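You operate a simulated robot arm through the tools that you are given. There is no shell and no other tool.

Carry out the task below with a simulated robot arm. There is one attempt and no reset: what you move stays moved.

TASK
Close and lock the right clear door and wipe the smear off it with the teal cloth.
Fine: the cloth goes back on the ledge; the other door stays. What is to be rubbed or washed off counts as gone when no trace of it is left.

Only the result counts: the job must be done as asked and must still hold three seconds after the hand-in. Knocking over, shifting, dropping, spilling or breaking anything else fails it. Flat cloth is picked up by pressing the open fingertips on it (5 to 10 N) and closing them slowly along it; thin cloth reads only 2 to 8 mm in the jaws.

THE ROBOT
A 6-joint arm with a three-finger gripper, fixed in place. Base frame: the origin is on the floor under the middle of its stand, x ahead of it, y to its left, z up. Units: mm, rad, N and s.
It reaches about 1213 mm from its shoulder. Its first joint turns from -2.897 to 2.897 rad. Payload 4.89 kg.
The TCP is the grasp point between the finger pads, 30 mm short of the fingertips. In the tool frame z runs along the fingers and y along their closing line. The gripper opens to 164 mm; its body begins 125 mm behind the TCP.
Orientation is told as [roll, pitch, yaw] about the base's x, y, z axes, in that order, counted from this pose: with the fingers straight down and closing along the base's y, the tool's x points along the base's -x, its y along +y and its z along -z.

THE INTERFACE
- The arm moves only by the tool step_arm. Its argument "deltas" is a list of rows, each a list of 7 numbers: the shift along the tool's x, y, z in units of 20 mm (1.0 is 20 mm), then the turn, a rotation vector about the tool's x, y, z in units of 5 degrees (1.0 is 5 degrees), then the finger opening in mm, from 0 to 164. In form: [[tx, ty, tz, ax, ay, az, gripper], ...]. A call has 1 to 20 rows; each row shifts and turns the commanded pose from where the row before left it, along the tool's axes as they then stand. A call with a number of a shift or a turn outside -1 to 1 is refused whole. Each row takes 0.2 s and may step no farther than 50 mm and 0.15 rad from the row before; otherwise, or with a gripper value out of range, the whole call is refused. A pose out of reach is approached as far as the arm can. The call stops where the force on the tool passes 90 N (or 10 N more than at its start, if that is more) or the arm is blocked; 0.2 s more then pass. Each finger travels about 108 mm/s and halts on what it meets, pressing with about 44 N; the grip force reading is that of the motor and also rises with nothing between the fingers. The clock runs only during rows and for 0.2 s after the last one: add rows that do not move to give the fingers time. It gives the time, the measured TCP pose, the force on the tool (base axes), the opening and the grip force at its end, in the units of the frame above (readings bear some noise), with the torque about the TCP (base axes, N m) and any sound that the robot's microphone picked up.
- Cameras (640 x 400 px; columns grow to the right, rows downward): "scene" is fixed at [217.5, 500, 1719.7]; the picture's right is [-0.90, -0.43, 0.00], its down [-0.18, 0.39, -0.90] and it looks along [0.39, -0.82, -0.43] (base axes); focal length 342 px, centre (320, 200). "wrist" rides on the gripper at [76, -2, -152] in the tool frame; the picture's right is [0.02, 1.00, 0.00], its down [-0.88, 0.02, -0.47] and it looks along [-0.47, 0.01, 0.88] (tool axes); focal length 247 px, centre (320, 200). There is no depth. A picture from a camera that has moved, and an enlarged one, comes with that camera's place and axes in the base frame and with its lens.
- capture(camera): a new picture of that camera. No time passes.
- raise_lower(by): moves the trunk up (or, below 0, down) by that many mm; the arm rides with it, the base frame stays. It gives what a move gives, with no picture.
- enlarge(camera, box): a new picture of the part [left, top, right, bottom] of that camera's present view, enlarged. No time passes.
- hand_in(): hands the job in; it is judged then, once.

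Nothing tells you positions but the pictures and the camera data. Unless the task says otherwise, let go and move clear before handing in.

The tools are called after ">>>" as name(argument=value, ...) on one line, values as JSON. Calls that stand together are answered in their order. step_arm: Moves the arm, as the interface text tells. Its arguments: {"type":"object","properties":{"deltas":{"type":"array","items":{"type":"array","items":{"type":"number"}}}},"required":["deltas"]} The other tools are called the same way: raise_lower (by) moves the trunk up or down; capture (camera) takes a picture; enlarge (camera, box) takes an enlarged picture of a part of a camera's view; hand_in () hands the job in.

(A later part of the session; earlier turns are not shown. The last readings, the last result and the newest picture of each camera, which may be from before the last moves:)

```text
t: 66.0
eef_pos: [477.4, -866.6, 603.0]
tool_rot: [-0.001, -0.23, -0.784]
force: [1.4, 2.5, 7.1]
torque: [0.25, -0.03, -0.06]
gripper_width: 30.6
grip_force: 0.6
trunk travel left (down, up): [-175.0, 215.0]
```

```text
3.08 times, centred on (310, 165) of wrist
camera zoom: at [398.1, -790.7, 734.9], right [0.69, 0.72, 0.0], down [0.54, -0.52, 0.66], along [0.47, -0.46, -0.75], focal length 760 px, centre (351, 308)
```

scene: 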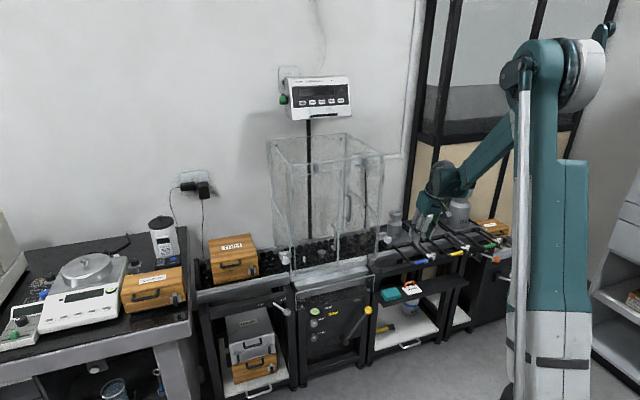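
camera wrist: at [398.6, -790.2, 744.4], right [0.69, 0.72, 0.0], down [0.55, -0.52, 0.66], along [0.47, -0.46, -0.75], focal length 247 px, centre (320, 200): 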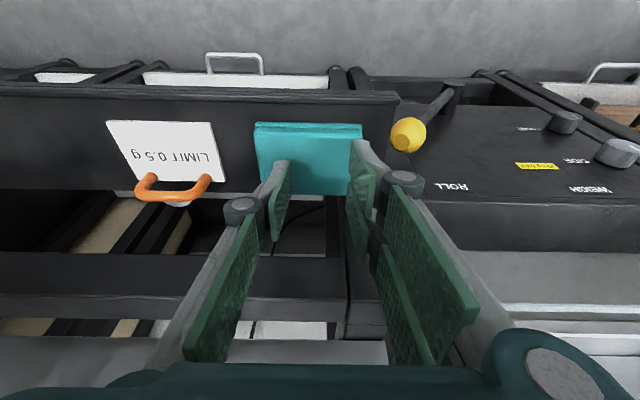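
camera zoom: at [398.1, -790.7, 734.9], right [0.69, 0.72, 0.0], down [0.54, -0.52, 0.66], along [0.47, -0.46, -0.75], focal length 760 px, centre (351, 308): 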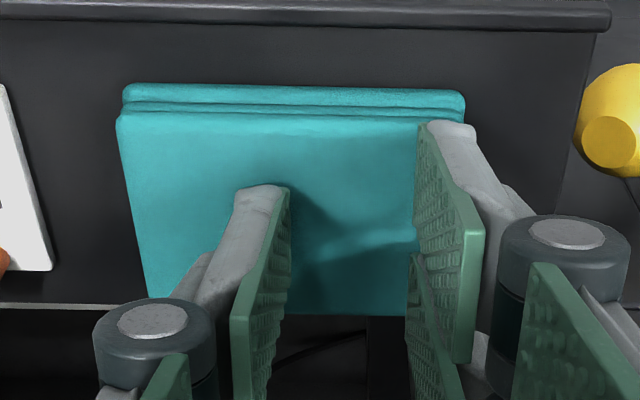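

The folded cloth slides as one firm pad about 16 mm thick, since only one finger was touching it. Gripping it by its two sides is the better way, but first it must come a little to the left and toward me so the gripper clears the bar and the knob. I will lift, close the fingers, press lightly on the pad and drag it about 18 mm left and 22 mm nearer.

>>> step_arm(deltas=[[-0.068, 0, -0.292, 0, 0, 0, 30], [-0.068, 0, -0.292, 0, 0, 0, 30], [0, -0.25, 0, 0, 0, 0, 15], [0, 0, 0, 0, 0, 0, 0], [0, 0, 0, 0, 0, 0, 0], [0.068, 0, 0.292, 0, 0, 0, 0], [0.03, 0, 0.12, 0, 0, 0, 0], [0, 0, 0, 0, 0, 0, 0]])

>>> enlarge(camera="wrist", box=[220, 100, 400, 230])

>>> enlarge(camera="scene", box=[370, 220, 450, 310])

```text
t: 67.8
eef_pos: [474.0, -869.9, 606.8]
tool_rot: [0.001, -0.23, -0.785]
force: [0.1, -0.1, -0.2]
torque: [0.01, 0.02, 0.03]
gripper_width: 0.0
grip_force: 43.8
trunk travel left (down, up): [-175.0, 215.0]
```

```text
3.08 times, centred on (310, 165) of wrist
camera zoom: at [394.3, -794.0, 738.1], right [0.69, 0.72, 0.0], down [0.55, -0.52, 0.66], along [0.47, -0.46, -0.75], focal length 760 px, centre (351, 308)
```

zoom: 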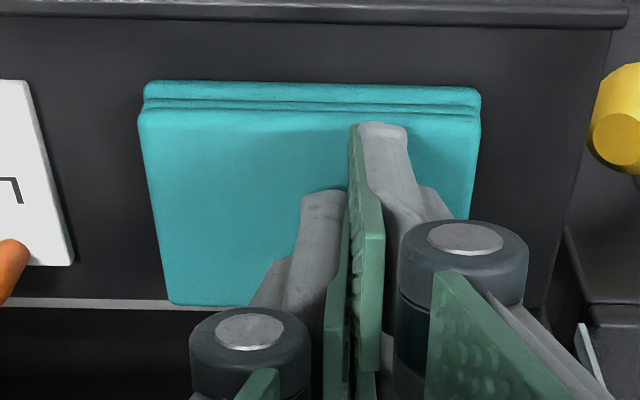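

```text
4.44 times, centred on (410, 265) of scene
camera zoom: at [217.5, 500.0, 1719.7], right [-0.9, -0.43, 0.0], down [-0.18, 0.39, -0.9], along [0.39, -0.82, -0.43], focal length 1522 px, centre (-80, -89)
```

zoom: 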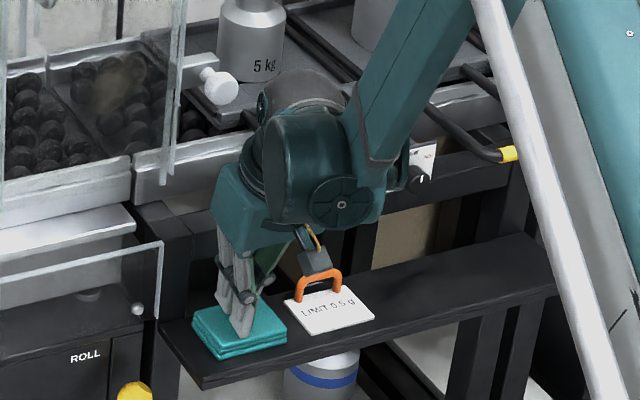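

The closed fingers are above the pad, leading its middle in the drag direction. I will press to about 8 N.

>>> step_arm(deltas=[[0.0115, 0, 0.0487, 0, 0, 0, 0], [0.0115, 0, 0.0487, 0, 0, 0, 0], [0.0115, 0, 0.0487, 0, 0, 0, 0], [0.0115, 0, 0.0487, 0, 0, 0, 0], [0, 0, 0, 0, 0, 0, 0]])

```text
t: 69.0
eef_pos: [472.4, -869.8, 602.8]
tool_rot: [0.0, -0.229, -0.783]
force: [0.4, 0.0, -0.1]
torque: [0.02, 0.0, -0.02]
gripper_width: 0.1
grip_force: 43.7
trunk travel left (down, up): [-175.0, 215.0]
```

No contact yet, since closed tips sit a bit higher. I will go on down.

>>> step_arm(deltas=[[0.0115, 0, 0.0487, 0, 0, 0, 0], [0.0115, 0, 0.0487, 0, 0, 0, 0], [0, 0, 0, 0, 0, 0, 0]])

```text
t: 69.8
eef_pos: [473.6, -869.4, 601.7]
tool_rot: [0.0, -0.229, -0.785]
force: [0.4, -0.4, 3.2]
torque: [0.06, 0.03, -0.03]
gripper_width: 0.1
grip_force: 44.6
trunk travel left (down, up): [-175.0, 215.0]
```

>>> step_arm(deltas=[[0.0069, 0, 0.029, 0, 0, 0, 0], [0, 0, 0, 0, 0, 0, 0]])

```text
t: 70.4
eef_pos: [472.2, -868.5, 600.7]
tool_rot: [0.0, -0.229, -0.784]
force: [-0.9, -1.4, 7.1]
torque: [0.12, 0.12, 0.04]
gripper_width: 0.0
grip_force: 44.0
trunk travel left (down, up): [-175.0, 215.0]
```

I am pressing with 7 N. I will now drag slowly to the left and toward me.

>>> step_arm(deltas=[[0.107, 0.09, -0.025, 0, 0, 0, 0], [0.107, 0.09, -0.025, 0, 0, 0, 0], [0.107, 0.09, -0.025, 0, 0, 0, 0], [0.107, 0.09, -0.025, 0, 0, 0, 0], [0.107, 0.09, -0.025, 0, 0, 0, 0], [0, 0, 0, 0, 0, 0, 0]])

>>> enlarge(camera="wrist", box=[220, 100, 400, 230])

```text
t: 71.8
eef_pos: [471.4, -855.1, 599.5]
tool_rot: [0.0, -0.229, -0.783]
force: [1.5, 0.1, 0.1]
torque: [0.01, 0.0, 0.01]
gripper_width: 0.0
grip_force: 43.7
trunk travel left (down, up): [-175.0, 215.0]
```

```text
3.08 times, centred on (310, 165) of wrist
camera zoom: at [393.7, -779.7, 731.6], right [0.69, 0.72, 0.0], down [0.55, -0.52, 0.66], along [0.47, -0.46, -0.75], focal length 760 px, centre (351, 308)
```

zoom: 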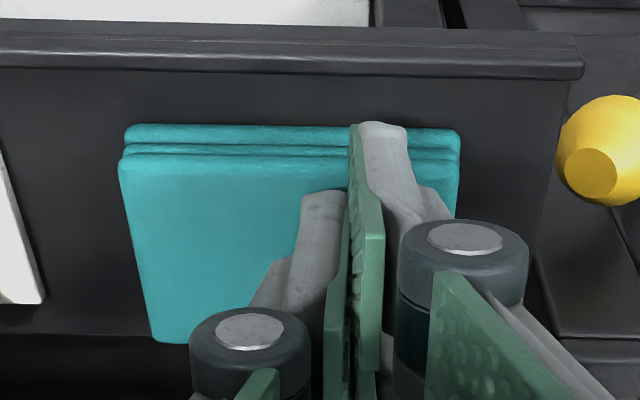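

The fingers slipped to the pad's near edge, and the pad only moved about 5 mm left (now u 244–330). That is enough room to straddle it with the gripper at u≈281. I will lift, open to 112 mm and look before lowering around it.

>>> step_arm(deltas=[[-0.115, 0, -0.479, 0, 0, 0, 0], [-0.176, -0.16, -0.479, 0, 0, 0, 0], [-0.176, -0.16, -0.479, 0, 0, 0, 0], [-0.2, -0.165, -0.479, 0, 0, 0, 0], [0, 0, 0, 0, 0, 0, 30], [0, 0, 0, 0, 0, 0, 60], [0, 0, 0, 0, 0, 0, 90], [0, 0, 0, 0, 0, 0, 112], [0, 0, 0, 0, 0, 0, 112], [0, 0, 0, 0, 0, 0, 112]])

>>> capture(camera="wrist")

>>> enlarge(camera="wrist", box=[180, 90, 420, 250])

>>> enlarge(camera="scene", box=[370, 220, 450, 310])

```text
t: 74.0
eef_pos: [468.7, -865.7, 640.6]
tool_rot: [0.0, -0.228, -0.784]
force: [-0.2, -0.6, 0.1]
torque: [0.0, -0.05, 0.02]
gripper_width: 112.0
grip_force: 0.0
trunk travel left (down, up): [-175.0, 215.0]
```

```text
taken
camera wrist: at [390.1, -790.2, 772.2], right [0.69, 0.72, 0.0], down [0.55, -0.52, 0.66], along [0.47, -0.46, -0.75], focal length 247 px, centre (320, 200)
```

wrist: 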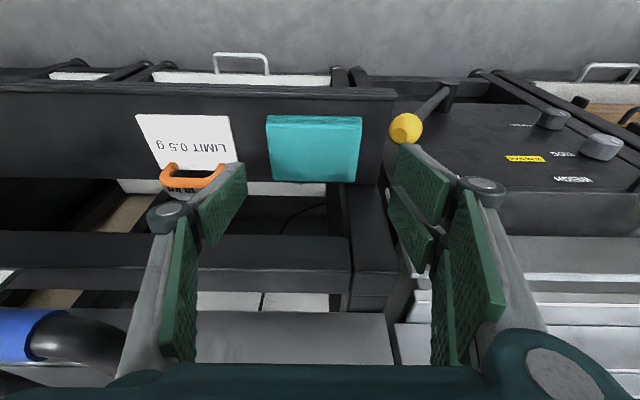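

```text
2.50 times, centred on (300, 170) of wrist
camera zoom: at [390.1, -790.2, 772.2], right [0.69, 0.72, 0.0], down [0.55, -0.52, 0.66], along [0.47, -0.46, -0.75], focal length 617 px, centre (370, 275)
```

zoom: 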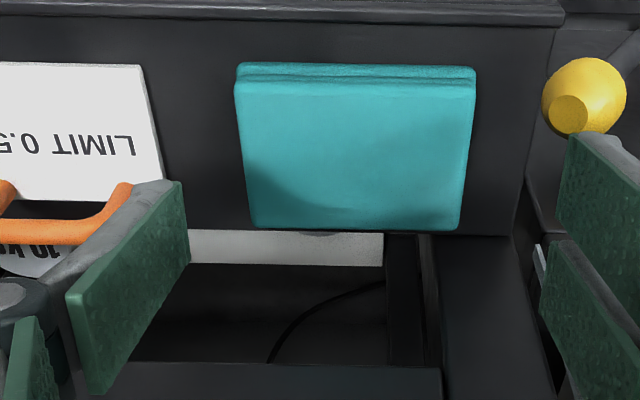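

```text
4.44 times, centred on (410, 265) of scene
camera zoom: at [217.5, 500.0, 1719.7], right [-0.9, -0.43, 0.0], down [-0.18, 0.39, -0.9], along [0.39, -0.82, -0.43], focal length 1522 px, centre (-80, -89)
```

zoom: 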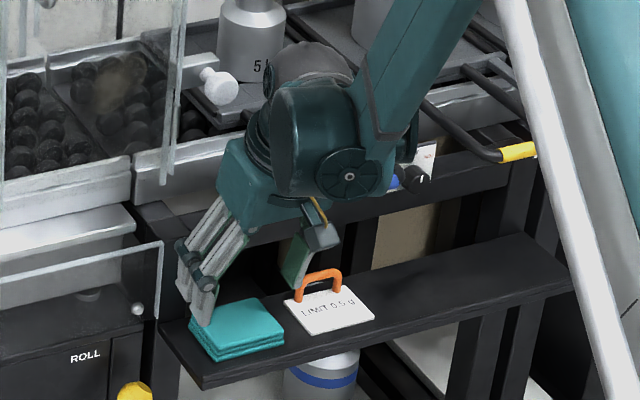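

The pad now spans u 244–330 and w 928–991, unrotated, and the opened jaws straddle it with a few millimetres on the right and about 20 mm on the left. I will lower around it in small rows.

>>> step_arm(deltas=[[0, -0.08, 0, 0, 0, 0, 112], [0.069, 0, 0.296, 0, 0, 0, 112], [0.069, 0, 0.296, 0, 0, 0, 112], [0.069, 0, 0.296, 0, 0, 0, 112], [0.069, 0, 0.296, 0, 0, 0, 112], [0.069, 0, 0.296, 0, 0, 0, 112], [0.069, 0, 0.296, 0, 0, 0, 112], [0.069, 0, 0.296, 0, 0, 0, 112], [0, 0, 0, 0, 0, 0, 112]])

>>> enlarge(camera="wrist", box=[180, 90, 420, 250])

>>> enlarge(camera="scene", box=[370, 250, 450, 310])

```text
t: 76.0
eef_pos: [469.0, -866.4, 597.9]
tool_rot: [-0.001, -0.229, -0.783]
force: [0.1, -0.2, 0.3]
torque: [0.01, -0.02, 0.04]
gripper_width: 111.9
grip_force: 0.0
trunk travel left (down, up): [-175.0, 215.0]
```

```text
2.50 times, centred on (300, 170) of wrist
camera zoom: at [388.7, -791.1, 729.8], right [0.69, 0.72, 0.0], down [0.55, -0.52, 0.66], along [0.47, -0.46, -0.75], focal length 617 px, centre (370, 275)
```

zoom: 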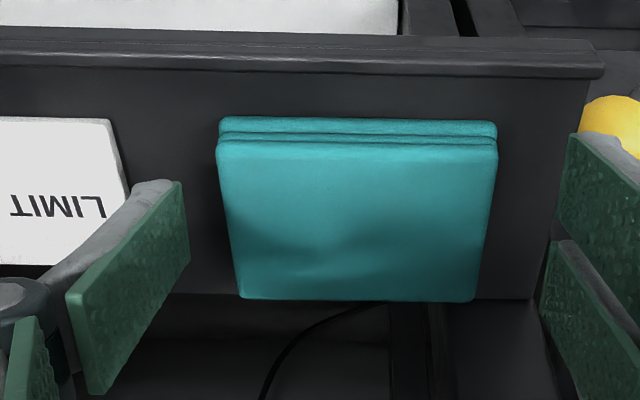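

```text
6.67 times, centred on (410, 280) of scene
camera zoom: at [217.5, 500.0, 1719.7], right [-0.9, -0.43, 0.0], down [-0.18, 0.39, -0.9], along [0.39, -0.82, -0.43], focal length 2283 px, centre (-280, -333)
```

zoom: 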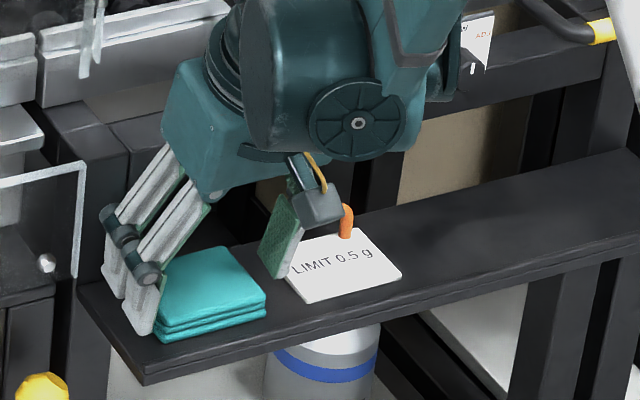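

The fingertips are now beside the pad on both sides, with no contact. I will go down about 8 mm more in small rows.

>>> step_arm(deltas=[[0.0173, 0, 0.073, 0, 0, 0, 112], [0.0173, 0, 0.073, 0, 0, 0, 112], [0.0173, 0, 0.073, 0, 0, 0, 112], [0.0173, 0, 0.073, 0, 0, 0, 112], [0.0115, 0, 0.0487, 0, 0, 0, 112], [0, 0, 0, 0, 0, 0, 112]])

>>> enlarge(camera="wrist", box=[180, 90, 420, 250])

>>> enlarge(camera="scene", box=[370, 250, 450, 310])

```text
t: 77.4
eef_pos: [466.9, -866.9, 591.1]
tool_rot: [-0.001, -0.229, -0.783]
force: [-0.2, -0.1, 0.0]
torque: [0.01, 0.01, 0.0]
gripper_width: 111.9
grip_force: 0.0
trunk travel left (down, up): [-175.0, 215.0]
```

```text
2.50 times, centred on (300, 170) of wrist
camera zoom: at [388.8, -791.2, 722.6], right [0.69, 0.72, 0.0], down [0.55, -0.52, 0.66], along [0.47, -0.46, -0.75], focal length 617 px, centre (370, 275)
```

zoom: 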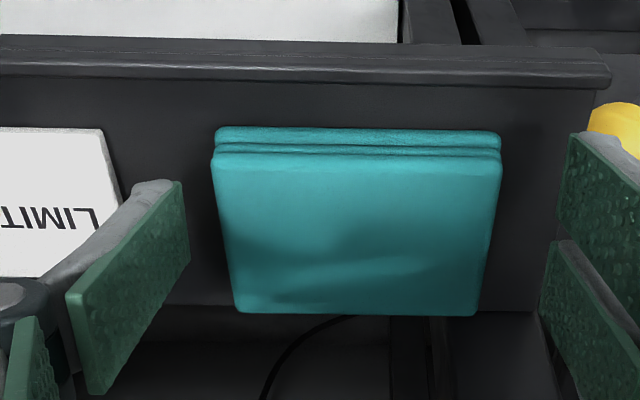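

```text
6.67 times, centred on (410, 280) of scene
camera zoom: at [217.5, 500.0, 1719.7], right [-0.9, -0.43, 0.0], down [-0.18, 0.39, -0.9], along [0.39, -0.82, -0.43], focal length 2283 px, centre (-280, -333)
```

zoom: 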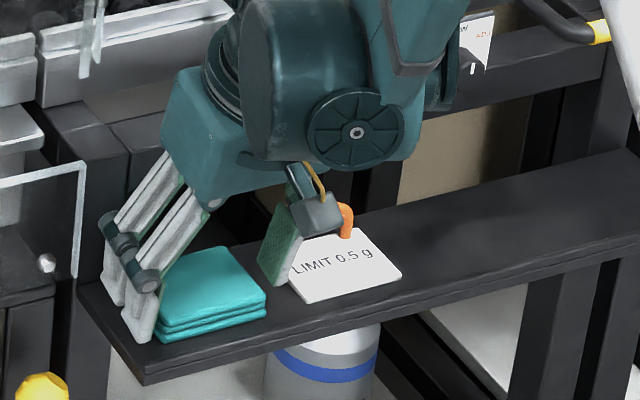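

No contact yet and clearances look fine. I will lower a few more millimetres to overlap the pad's sides better, stopping just above the ledge.

>>> step_arm(deltas=[[0.0115, 0, 0.0487, 0, 0, 0, 112], [0.0115, 0, 0.0487, 0, 0, 0, 112], [0.0115, 0, 0.0487, 0, 0, 0, 112], [0, 0, 0, 0, 0, 0, 112]])

```text
t: 78.4
eef_pos: [466.7, -867.1, 588.8]
tool_rot: [0.0, -0.228, -0.783]
force: [0.5, 0.9, 0.4]
torque: [0.01, 0.0, -0.01]
gripper_width: 112.1
grip_force: 0.1
trunk travel left (down, up): [-175.0, 215.0]
```

>>> step_arm(deltas=[[0.0115, 0, 0.0487, 0, 0, 0, 112], [0.0115, 0, 0.0487, 0, 0, 0, 112], [0, 0, 0, 0, 0, 0, 112]])

```text
t: 79.2
eef_pos: [467.0, -866.8, 586.8]
tool_rot: [-0.001, -0.23, -0.784]
force: [-0.1, 0.4, -0.2]
torque: [0.0, 0.01, 0.0]
gripper_width: 112.2
grip_force: 0.1
trunk travel left (down, up): [-175.0, 215.0]
```

>>> step_arm(deltas=[[0.0115, 0, 0.0487, 0, 0, 0, 112], [0.0115, 0, 0.0487, 0, 0, 0, 112], [0, 0, 0, 0, 0, 0, 112]])

>>> enlarge(camera="wrist", box=[180, 90, 420, 250])

>>> enlarge(camera="scene", box=[370, 250, 450, 310])

```text
t: 80.0
eef_pos: [467.4, -867.2, 585.3]
tool_rot: [-0.001, -0.229, -0.783]
force: [0.3, 0.3, 0.7]
torque: [0.04, -0.02, -0.02]
gripper_width: 112.3
grip_force: 0.0
trunk travel left (down, up): [-175.0, 215.0]
```

```text
2.50 times, centred on (300, 170) of wrist
camera zoom: at [389.1, -791.2, 715.1], right [0.69, 0.72, 0.0], down [0.55, -0.52, 0.66], along [0.47, -0.46, -0.75], focal length 617 px, centre (370, 275)
```

zoom: 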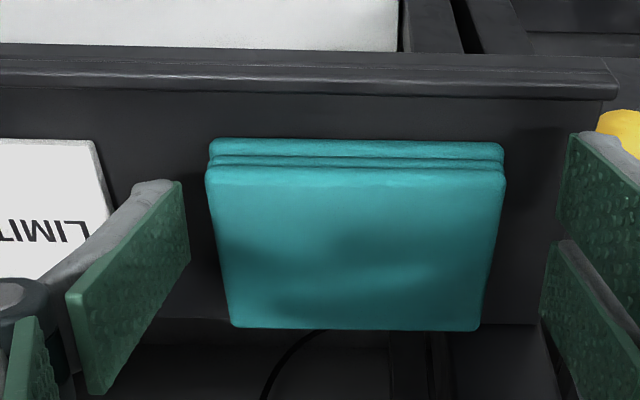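

```text
6.67 times, centred on (410, 280) of scene
camera zoom: at [217.5, 500.0, 1719.7], right [-0.9, -0.43, 0.0], down [-0.18, 0.39, -0.9], along [0.39, -0.82, -0.43], focal length 2283 px, centre (-280, -333)
```

zoom: 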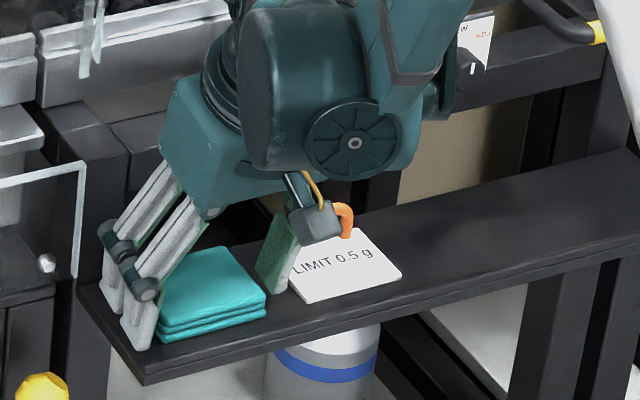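

The tips are close to the ledge, still with no contact. I will now close slowly until both sides meet the pad.

>>> step_arm(deltas=[[0, 0, 0, 0, 0, 0, 108], [0, 0, 0, 0, 0, 0, 104], [0, 0, 0, 0, 0, 0, 100], [0, 0, 0, 0, 0, 0, 97], [0, 0, 0, 0, 0, 0, 94], [0, 0, 0, 0, 0, 0, 92], [0, 0, 0, 0, 0, 0, 90], [0, 0, 0, 0, 0, 0, 90]])

>>> enlarge(camera="wrist", box=[180, 90, 420, 250])

>>> enlarge(camera="scene", box=[370, 250, 450, 310])

```text
t: 81.8
eef_pos: [468.0, -867.3, 584.6]
tool_rot: [-0.001, -0.228, -0.784]
force: [-0.7, 0.0, 0.6]
torque: [0.02, -0.01, 0.0]
gripper_width: 90.2
grip_force: 0.1
trunk travel left (down, up): [-175.0, 215.0]
```

```text
2.50 times, centred on (300, 170) of wrist
camera zoom: at [389.0, -791.2, 715.1], right [0.69, 0.72, 0.0], down [0.55, -0.52, 0.66], along [0.47, -0.46, -0.75], focal length 617 px, centre (370, 275)
```

zoom: 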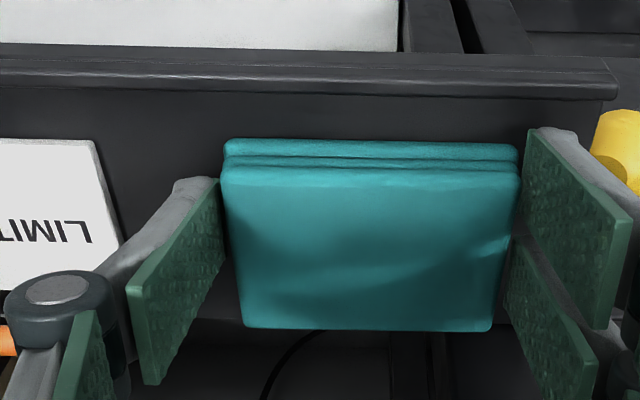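

```text
6.67 times, centred on (410, 280) of scene
camera zoom: at [217.5, 500.0, 1719.7], right [-0.9, -0.43, 0.0], down [-0.18, 0.39, -0.9], along [0.39, -0.82, -0.43], focal length 2283 px, centre (-280, -333)
```

zoom: 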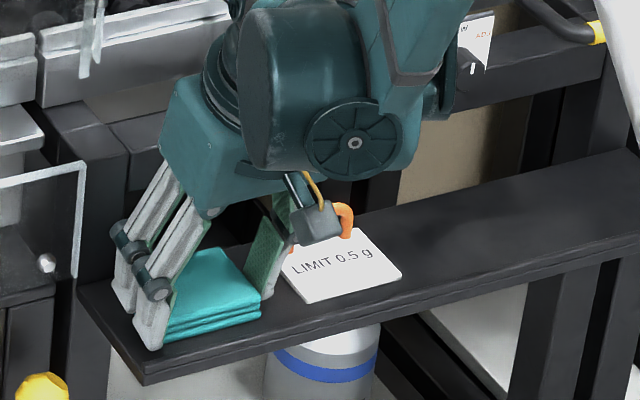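

The pad is being centred between the jaws as planned. I will close on it fully.

>>> step_arm(deltas=[[0, 0, 0, 0, 0, 0, 88], [0, 0, 0, 0, 0, 0, 86], [0, 0, 0, 0, 0, 0, 84], [0, 0, 0, 0, 0, 0, 82], [0, 0, 0, 0, 0, 0, 80], [0, 0, 0, 0, 0, 0, 80]])

>>> enlarge(camera="wrist", box=[180, 90, 420, 250])

>>> enlarge(camera="scene", box=[370, 250, 450, 310])

```text
t: 83.2
eef_pos: [466.5, -866.3, 582.6]
tool_rot: [0.0, -0.229, -0.784]
force: [0.2, -0.3, 3.9]
torque: [-0.01, -0.04, 0.02]
gripper_width: 88.9
grip_force: 44.4
trunk travel left (down, up): [-175.0, 215.0]
```

```text
2.50 times, centred on (300, 170) of wrist
camera zoom: at [389.0, -791.2, 715.3], right [0.69, 0.72, 0.0], down [0.55, -0.52, 0.66], along [0.48, -0.46, -0.75], focal length 617 px, centre (370, 275)
```

zoom: 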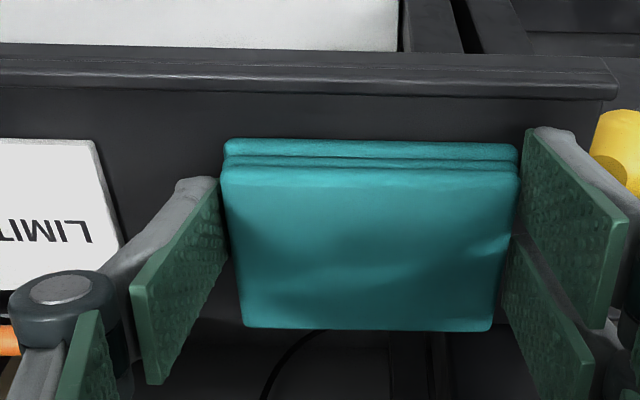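

```text
6.67 times, centred on (410, 280) of scene
camera zoom: at [217.5, 500.0, 1719.7], right [-0.9, -0.43, 0.0], down [-0.18, 0.39, -0.9], along [0.39, -0.82, -0.43], focal length 2283 px, centre (-280, -333)
```

zoom: 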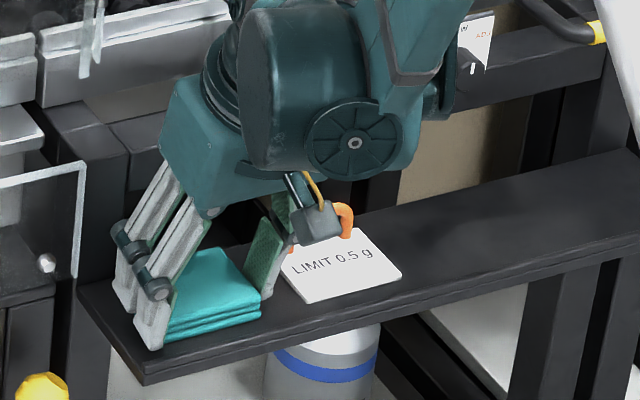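

The jaws stopped at 88.9 mm with 44 N on the pad. I will lift 12 mm slowly and see whether it comes along.

>>> step_arm(deltas=[[-0.023, 0, -0.0974, 0, 0, 0, 80], [-0.023, 0, -0.0974, 0, 0, 0, 80], [-0.023, 0, -0.0974, 0, 0, 0, 80], [-0.023, 0, -0.0974, 0, 0, 0, 80], [-0.023, 0, -0.0974, 0, 0, 0, 80], [-0.023, 0, -0.0974, 0, 0, 0, 80], [0, 0, 0, 0, 0, 0, 80]])

>>> enlarge(camera="wrist", box=[180, 90, 420, 250])

>>> enlarge(camera="scene", box=[370, 250, 450, 310])

```text
t: 84.8
eef_pos: [468.0, -865.9, 596.1]
tool_rot: [0.0, -0.227, -0.784]
force: [0.0, 0.5, -0.3]
torque: [0.0, -0.04, -0.01]
gripper_width: 89.0
grip_force: 44.3
trunk travel left (down, up): [-175.0, 215.0]
```

```text
2.50 times, centred on (300, 170) of wrist
camera zoom: at [389.3, -791.5, 727.3], right [0.69, 0.72, 0.0], down [0.55, -0.52, 0.66], along [0.47, -0.46, -0.75], focal length 617 px, centre (370, 275)
```

zoom: 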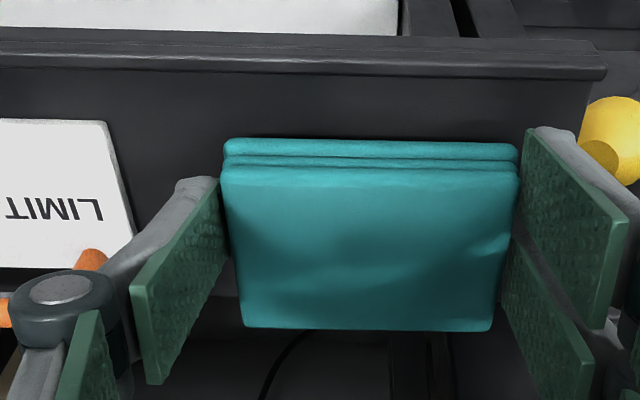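

```text
6.67 times, centred on (410, 280) of scene
camera zoom: at [217.5, 500.0, 1719.7], right [-0.9, -0.43, 0.0], down [-0.18, 0.39, -0.9], along [0.39, -0.82, -0.43], focal length 2283 px, centre (-280, -333)
```

zoom: 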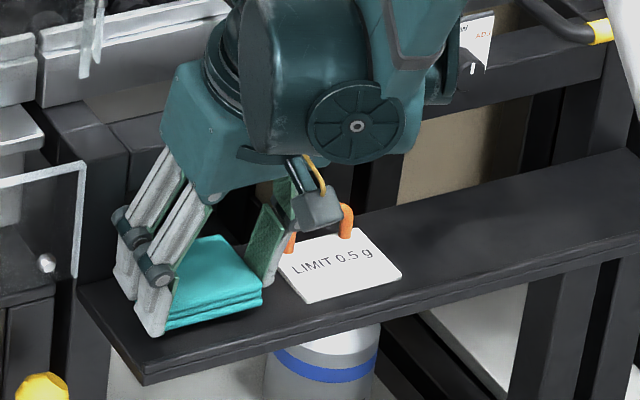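

The pad is held firmly and moves with the gripper. I will lift slightly, retreat toward me past the ledge and the bar, and then rise in free space.

>>> step_arm(deltas=[[-0.135, 0, -0.585, 0, 0, 0, 80], [-0.135, 0, -0.585, 0, 0, 0, 80], [0.7, 0, -0.164, 0, 0, 0, 80], [0.7, 0, -0.164, 0, 0, 0, 80], [0.7, 0, -0.164, 0, 0, 0, 80], [0.7, 0, -0.164, 0, 0, 0, 80], [0.7, 0, -0.164, 0, 0, 0, 80], [0.7, 0, -0.164, 0, 0, 0, 80], [0.7, 0, -0.164, 0, 0, 0, 80], [0.7, 0, -0.164, 0, 0, 0, 80], [0, 0, 0, 0, 0, 0, 80]])

>>> capture(camera="wrist")

>>> capture(camera="scene")

```text
t: 87.2
eef_pos: [386.3, -786.6, 619.5]
tool_rot: [-0.001, -0.226, -0.782]
force: [0.0, 0.0, 0.1]
torque: [0.02, 0.0, -0.03]
gripper_width: 88.8
grip_force: 44.2
trunk travel left (down, up): [-175.0, 215.0]
```

```text
taken
camera wrist: at [307.6, -710.7, 751.6], right [0.69, 0.72, 0.0], down [0.55, -0.52, 0.66], along [0.47, -0.46, -0.75], focal length 247 px, centre (320, 200)
```

wrist: 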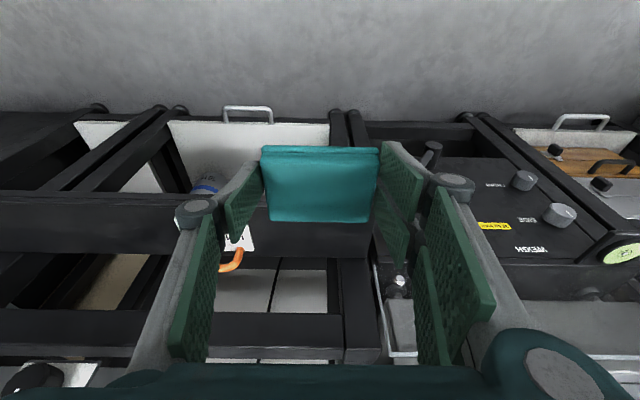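

```text
taken
```

scene: 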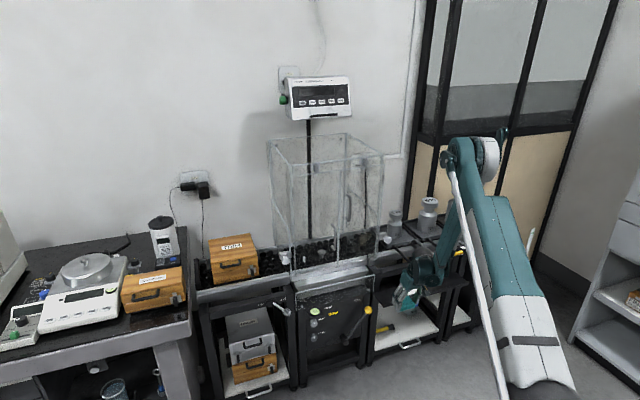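

The pad is held and the tag stands undisturbed. I will rise and move left in front of the smear (u≈130, w≈800, z≈850).

>>> step_arm(deltas=[[-0.0885, 0.588, -0.888, 0, 0, 0, 80], [-0.0885, 0.588, -0.888, 0, 0, 0, 80], [-0.0885, 0.588, -0.888, 0, 0, 0, 80], [-0.0885, 0.588, -0.888, 0, 0, 0, 80], [-0.0885, 0.588, -0.888, 0, 0, 0, 80], [-0.0885, 0.588, -0.888, 0, 0, 0, 80], [-0.0885, 0.588, -0.888, 0, 0, 0, 80], [-0.0885, 0.588, -0.888, 0, 0, 0, 80], [-0.0885, 0.588, -0.888, 0, 0, 0, 80], [-0.0885, 0.588, -0.888, 0, 0, 0, 80], [-0.0885, 0.588, -0.888, 0, 0, 0, 80], [-0.0885, 0.588, -0.888, 0, 0, 0, 80], [-0.0885, 0.588, -0.888, 0, 0, 0, 80], [0, 0, 0, 0, 0, 0, 80]])

>>> capture(camera="wrist")

```text
t: 90.2
eef_pos: [473.3, -656.0, 851.2]
tool_rot: [0.001, -0.23, -0.783]
force: [-0.1, 0.4, -1.1]
torque: [0.02, -0.02, 0.0]
gripper_width: 88.7
grip_force: 43.6
trunk travel left (down, up): [-175.0, 215.0]
```

```text
taken
camera wrist: at [394.8, -580.4, 982.1], right [0.69, 0.72, 0.0], down [0.54, -0.52, 0.66], along [0.48, -0.46, -0.75], focal length 247 px, centre (320, 200)
```

wrist: 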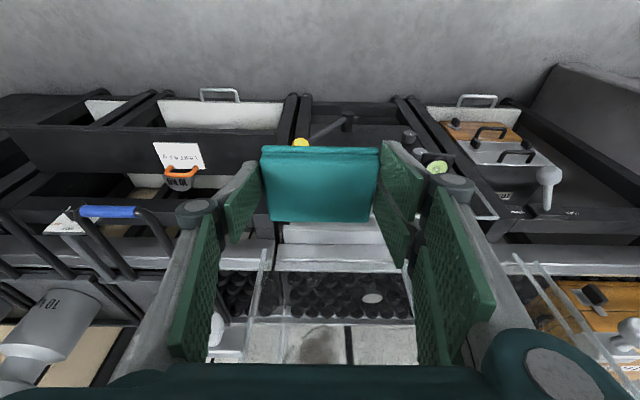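

The smear shows through the jaws below the pad. I will enlarge it to measure it on the closed door.

>>> enlarge(camera="wrist", box=[220, 240, 430, 370])

>>> enlarge(camera="scene", box=[330, 190, 410, 260])

```text
3.05 times, centred on (325, 305) of wrist
camera zoom: at [394.8, -580.4, 982.1], right [0.69, 0.72, 0.0], down [0.54, -0.52, 0.66], along [0.48, -0.46, -0.75], focal length 753 px, centre (305, -120)
```

zoom: 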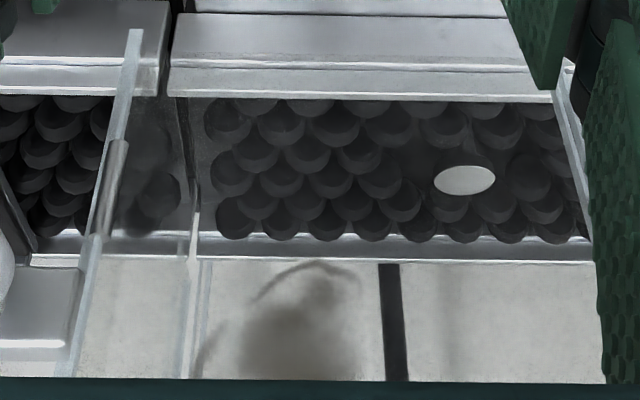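

```text
5.71 times, centred on (370, 225) of scene
camera zoom: at [217.5, 500.0, 1719.7], right [-0.9, -0.43, 0.0], down [-0.18, 0.39, -0.9], along [0.39, -0.82, -0.43], focal length 1956 px, centre (34, 57)
```

zoom: 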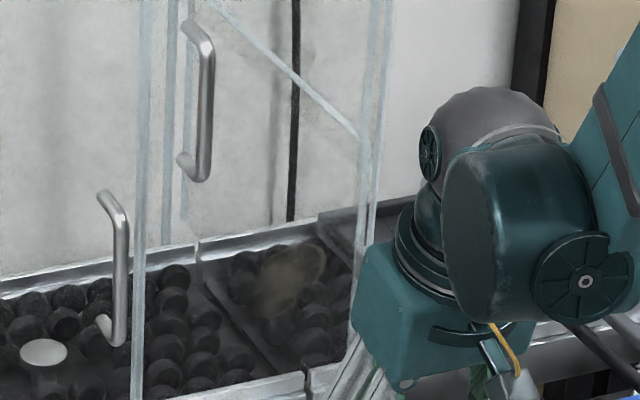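

The smear spans about u 105–169 and z 855–914 on the closed door. I will now pitch the tool up so the pad's lower face turns toward the door, slightly upper-edge first so the fingertips stay off the glass.

>>> step_arm(deltas=[[0, 0, 0, 0, -1, 0, 80], [0, 0, 0, 0, -1, 0, 80], [0, 0, 0, 0, -1, 0, 80], [0, 0, 0, 0, -1, 0, 80], [0, 0, 0, 0, -1, 0, 80], [0, 0, 0, 0, -1, 0, 80], [0, 0, 0, 0, -1, 0, 80], [0, 0, 0, 0, -1, 0, 80], [0, 0, 0, 0, -1, 0, 80], [0, 0, 0, 0, 0, 0, 80]])

>>> step_arm(deltas=[[0, 0, 0, 0, -1, 0, 80], [0, 0, 0, 0, -1, 0, 80], [0, 0, 0, 0, -1, 0, 80], [0, 0, 0, 0, -1, 0, 80], [0, 0, 0, 0, -1, 0, 80], [0, 0, 0, 0, -1, 0, 80], [0, 0, 0, 0, -1, 0, 80], [0, 0, 0, 0, -1, 0, 80], [0, 0, 0, 0, -0.5, 0, 80], [0, 0, 0, 0, 0, 0, 80]])

>>> capture(camera="wrist")

>>> capture(camera="scene")

```text
t: 92.4
eef_pos: [495.7, -693.3, 905.9]
tool_rot: [0.002, -1.013, -0.786]
force: [0.2, 0.8, -1.2]
torque: [-0.02, 0.0, -0.02]
gripper_width: 88.6
grip_force: 43.8
out of reach, approached as far as the arm can: row 7, 8, 9
trunk travel left (down, up): [-175.0, 215.0]
```

```text
t: 94.6
eef_pos: [550.6, -799.2, 1041.3]
tool_rot: [3.142, -1.387, 2.358]
force: [-18.5, 20.8, -6.8]
torque: [-0.56, -0.47, 0.11]
gripper_width: 89.0
grip_force: 44.5
out of reach, approached as far as the arm can: row 1, 2, 3, 4, 5, 6, 7, 8, 9
trunk travel left (down, up): [-175.0, 215.0]
```

```text
taken
camera wrist: at [452.4, -704.6, 938.5], right [0.71, 0.71, -0.02], down [-0.43, 0.46, 0.78], along [0.56, -0.54, 0.63], focal length 247 px, centre (320, 200)
```

wrist: 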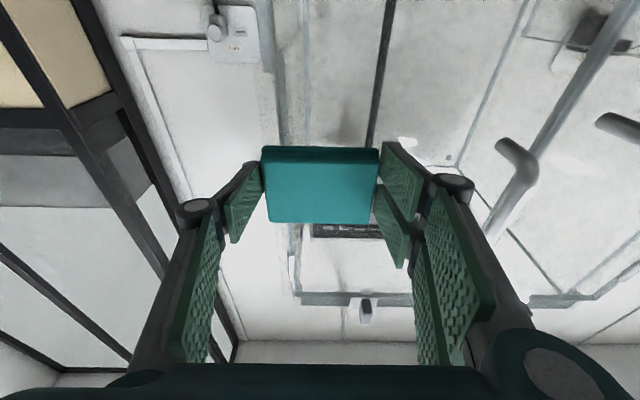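

```text
taken
```

scene: 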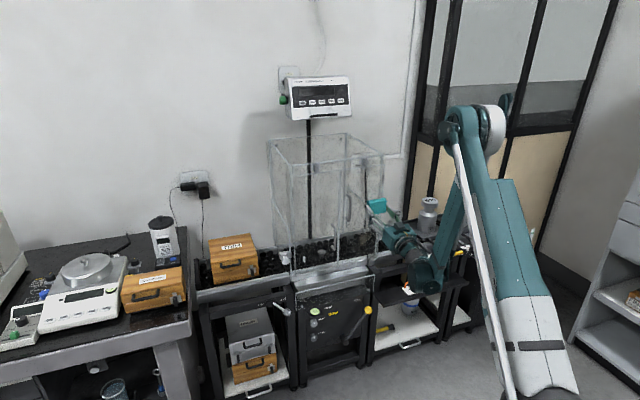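

The arm could not fold that far so close to its base. It drifted to about (u 176, w 955, z 1041) and the pad is touching the door there with about 28 N. I will undo the rotation at once to bring it back off the door.

>>> step_arm(deltas=[[0, 0, 0, 0, 1, 0, 80], [0, 0, 0, 0, 1, 0, 80], [0, 0, 0, 0, 1, 0, 80], [0, 0, 0, 0, 1, 0, 80], [0, 0, 0, 0, 0, 0, 80]])

>>> capture(camera="scene")

>>> capture(camera="wrist")

```text
t: 95.8
eef_pos: [550.2, -799.9, 1041.4]
tool_rot: [0.001, -1.406, -0.786]
force: [-15.3, 14.8, 5.0]
torque: [-0.7, -0.74, 0.06]
gripper_width: 88.8
grip_force: 43.7
trunk travel left (down, up): [-175.0, 215.0]
```

```text
taken
```

scene: 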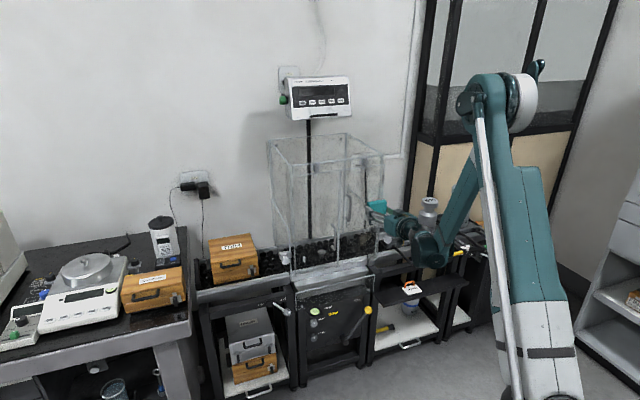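

```text
taken
camera wrist: at [433.5, -685.7, 991.1], right [0.7, 0.71, -0.02], down [-0.22, 0.24, 0.95], along [0.68, -0.66, 0.32], focal length 247 px, centre (320, 200)
```

wrist: 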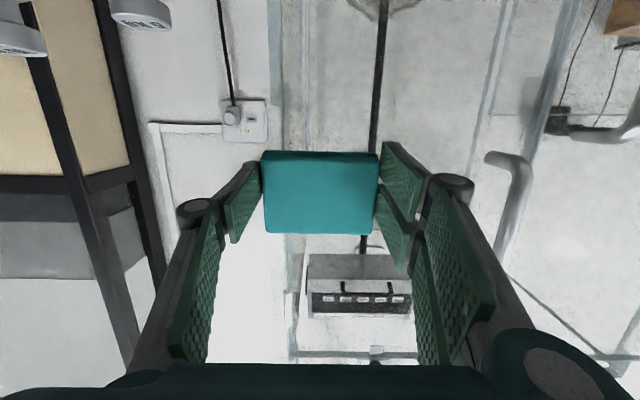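

The commanded pose follows the reached one, so I can simply back straight off the door now.

>>> step_arm(deltas=[[0.033, 0, -0.2, 0, 0, 0, 80], [0.066, 0, -0.4, 0, 0, 0, 80], [0.099, 0, -0.592, 0, 0, 0, 80], [0.099, 0, -0.592, 0, 0, 0, 80], [0.099, 0, -0.592, 0, 0, 0, 80], [0, 0, 0, 0, 0, 0, 80]])

>>> capture(camera="wrist")

>>> enlarge(camera="scene", box=[250, 110, 450, 290])

```text
t: 97.2
eef_pos: [516.1, -765.9, 1040.2]
tool_rot: [0.0, -1.406, -0.785]
force: [-0.5, 0.0, 0.3]
torque: [0.03, 0.0, 0.01]
gripper_width: 88.7
grip_force: 44.1
trunk travel left (down, up): [-175.0, 215.0]
```

```text
taken
camera wrist: at [399.7, -652.2, 989.9], right [0.7, 0.71, -0.02], down [-0.22, 0.24, 0.95], along [0.68, -0.66, 0.32], focal length 247 px, centre (320, 200)
```

wrist: 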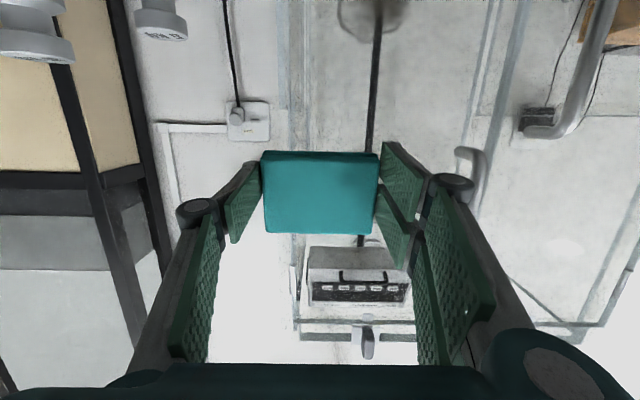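

```text
2.22 times, centred on (350, 200) of scene
camera zoom: at [217.5, 500.0, 1719.7], right [-0.9, -0.43, 0.0], down [-0.18, 0.39, -0.9], along [0.39, -0.82, -0.43], focal length 761 px, centre (253, 200)
```

zoom: 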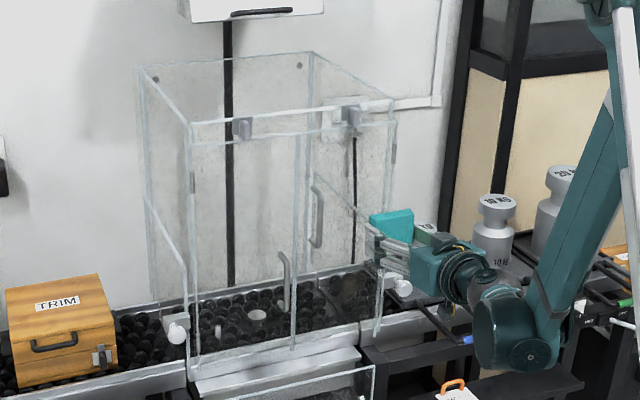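

The pad is off the door and still held, though it pivoted somewhat in the jaws. The enclosure, latch and door look unchanged. I will enlarge to measure how the pad sits now.

>>> enlarge(camera="wrist", box=[220, 120, 420, 260])

>>> enlarge(camera="scene", box=[350, 190, 430, 250])

>>> enlarge(camera="scene", box=[270, 130, 410, 290])

```text
2.86 times, centred on (320, 190) of wrist
camera zoom: at [399.7, -652.2, 989.9], right [0.7, 0.71, -0.02], down [-0.22, 0.24, 0.95], along [0.68, -0.66, 0.32], focal length 706 px, centre (320, 229)
```

zoom: 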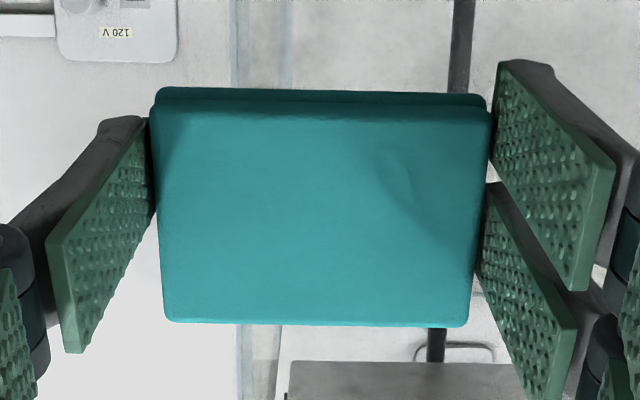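

```text
6.67 times, centred on (390, 220) of scene
camera zoom: at [217.5, 500.0, 1719.7], right [-0.9, -0.43, 0.0], down [-0.18, 0.39, -0.9], along [0.39, -0.82, -0.43], focal length 2283 px, centre (-147, 67)
```

zoom: 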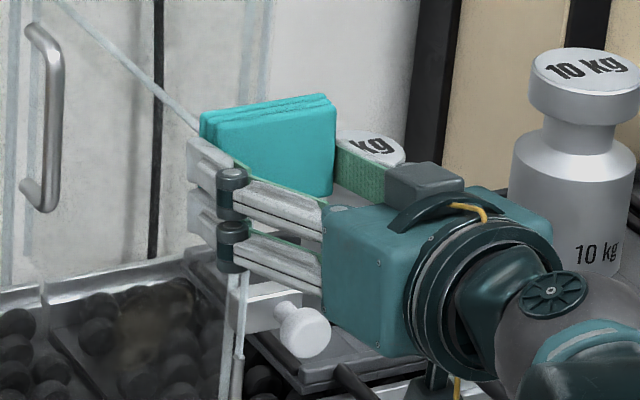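

```text
2.50 times, centred on (340, 210) of scene
camera zoom: at [217.5, 500.0, 1719.7], right [-0.9, -0.43, 0.0], down [-0.18, 0.39, -0.9], along [0.39, -0.82, -0.43], focal length 856 px, centre (270, 175)
```

zoom: 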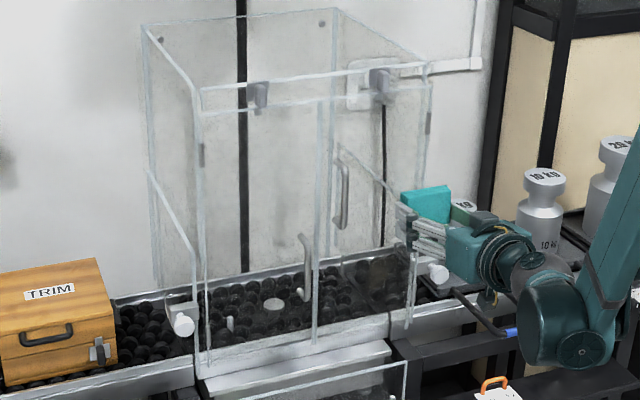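

The pad now lies practically parallel to the door with its face a little ahead of the fingertips, since it aligned itself against the glass. With the tool about 6 degrees below horizontal at z≈874 it would cover the whole smear. I will turn the tool up by 3.5 degrees, then go down in front of the smear at w≈905 while shifting left.

>>> step_arm(deltas=[[0, 0, 0, 0, -0.7, 0, 80], [0.46, 0.25, 0.048, 0, 0, 0, 80], [0.46, 0.25, 0.048, 0, 0, 0, 80], [0.46, 0.25, 0.048, 0, 0, 0, 80], [0.46, 0.25, 0.048, 0, 0, 0, 80], [0.46, 0.25, 0.048, 0, 0, 0, 80], [0.46, 0.25, 0.048, 0, 0, 0, 80], [0, 0, 0, 0, 0, 0, 80]])

>>> capture(camera="scene")

```text
t: 99.0
eef_pos: [544.1, -757.5, 999.1]
tool_rot: [0.005, -1.466, -0.789]
force: [1.0, 0.7, 0.3]
torque: [-0.01, 0.03, 0.0]
gripper_width: 89.0
grip_force: 44.5
out of reach, approached as far as the arm can: row 5, 6, 7
trunk travel left (down, up): [-175.0, 215.0]
```

```text
taken
```

scene: 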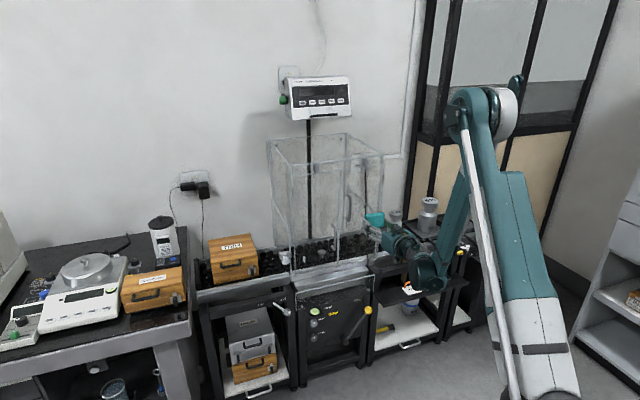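

The arm's wrist limit stops it lower down, but lowering the trunk carries the same arm pose downward. I will lower the trunk by 100 mm (the tool is clear of the door and knob) and check.

>>> raise_lower(by=-60)

>>> capture(camera="scene")

>>> capture(camera="wrist")

```text
t: 100.0
eef_pos: [544.8, -756.3, 940.4]
tool_rot: [0.002, -1.466, -0.786]
force: [-0.2, 0.2, 0.1]
torque: [-0.03, -0.01, -0.01]
gripper_width: 88.7
grip_force: 44.6
trunk travel left (down, up): [-115.0, 275.0]
```

```text
taken
```

scene: 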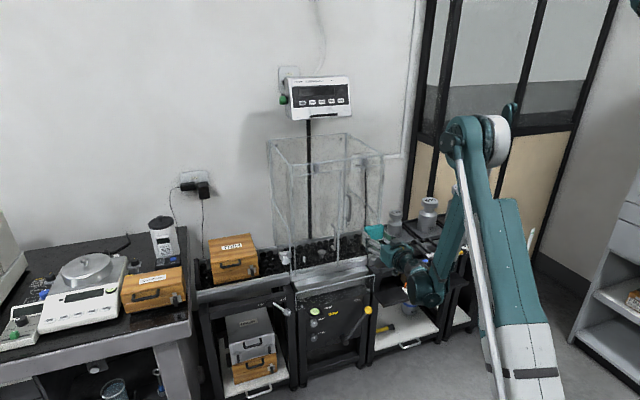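

```text
taken
camera wrist: at [430.3, -645.7, 880.5], right [0.7, 0.71, -0.02], down [-0.25, 0.28, 0.93], along [0.66, -0.65, 0.38], focal length 247 px, centre (320, 200)
```

wrist: 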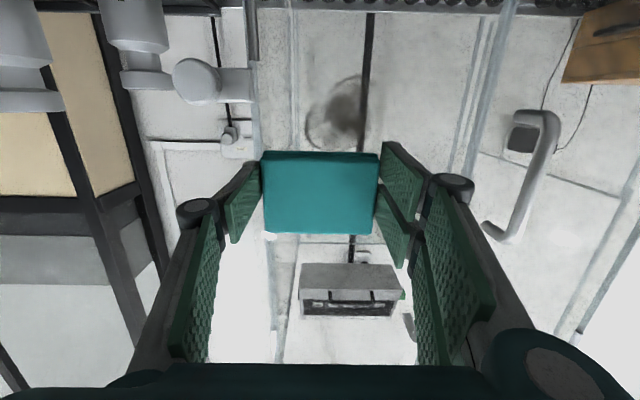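

That works: the smear is now visible just below the pad's level (center about u 136, z 890). I will lower the trunk another 60 mm so the pad faces it.

>>> raise_lower(by=-60)

>>> step_arm(deltas=[[0, 0.25, 0, 0, 0, 0, 80], [0, 0.25, 0, 0, 0, 0, 80], [0, 0.25, 0, 0, 0, 0, 80], [0, 0, 0, 0, 0, 0, 80]])

>>> capture(camera="scene")

>>> capture(camera="wrist")

```text
t: 101.0
eef_pos: [544.8, -757.0, 879.8]
tool_rot: [0.002, -1.466, -0.786]
force: [-0.5, 0.8, -0.7]
torque: [-0.01, 0.03, -0.02]
gripper_width: 88.5
grip_force: 43.9
trunk travel left (down, up): [-55.0, 335.0]
```

```text
t: 102.0
eef_pos: [555.8, -747.4, 882.1]
tool_rot: [0.004, -1.464, -0.788]
force: [-0.6, 0.5, 0.2]
torque: [-0.01, 0.02, 0.01]
gripper_width: 88.8
grip_force: 43.8
trunk travel left (down, up): [-55.0, 335.0]
```

```text
taken
```

scene: 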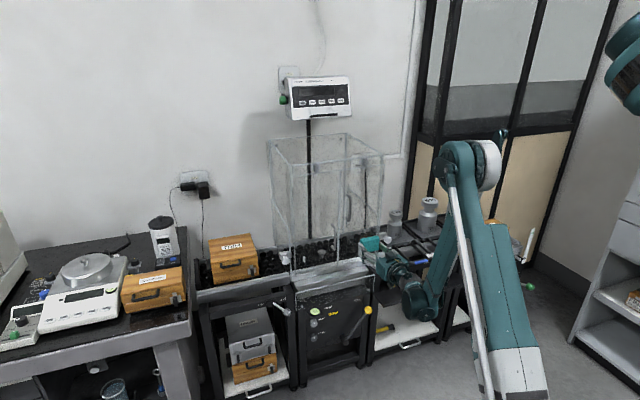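

```text
taken
camera wrist: at [441.2, -636.6, 822.3], right [0.7, 0.71, -0.02], down [-0.25, 0.28, 0.93], along [0.66, -0.65, 0.38], focal length 247 px, centre (320, 200)
```

wrist: 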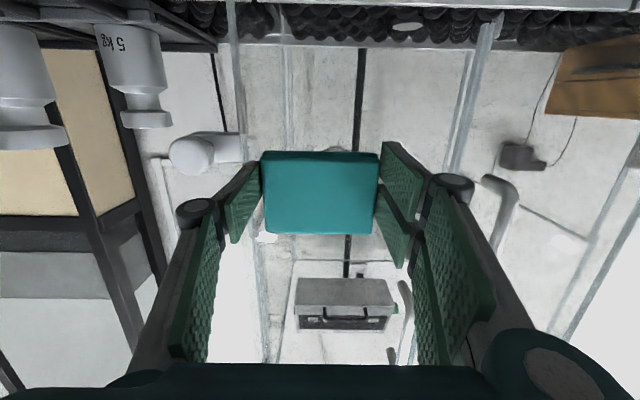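

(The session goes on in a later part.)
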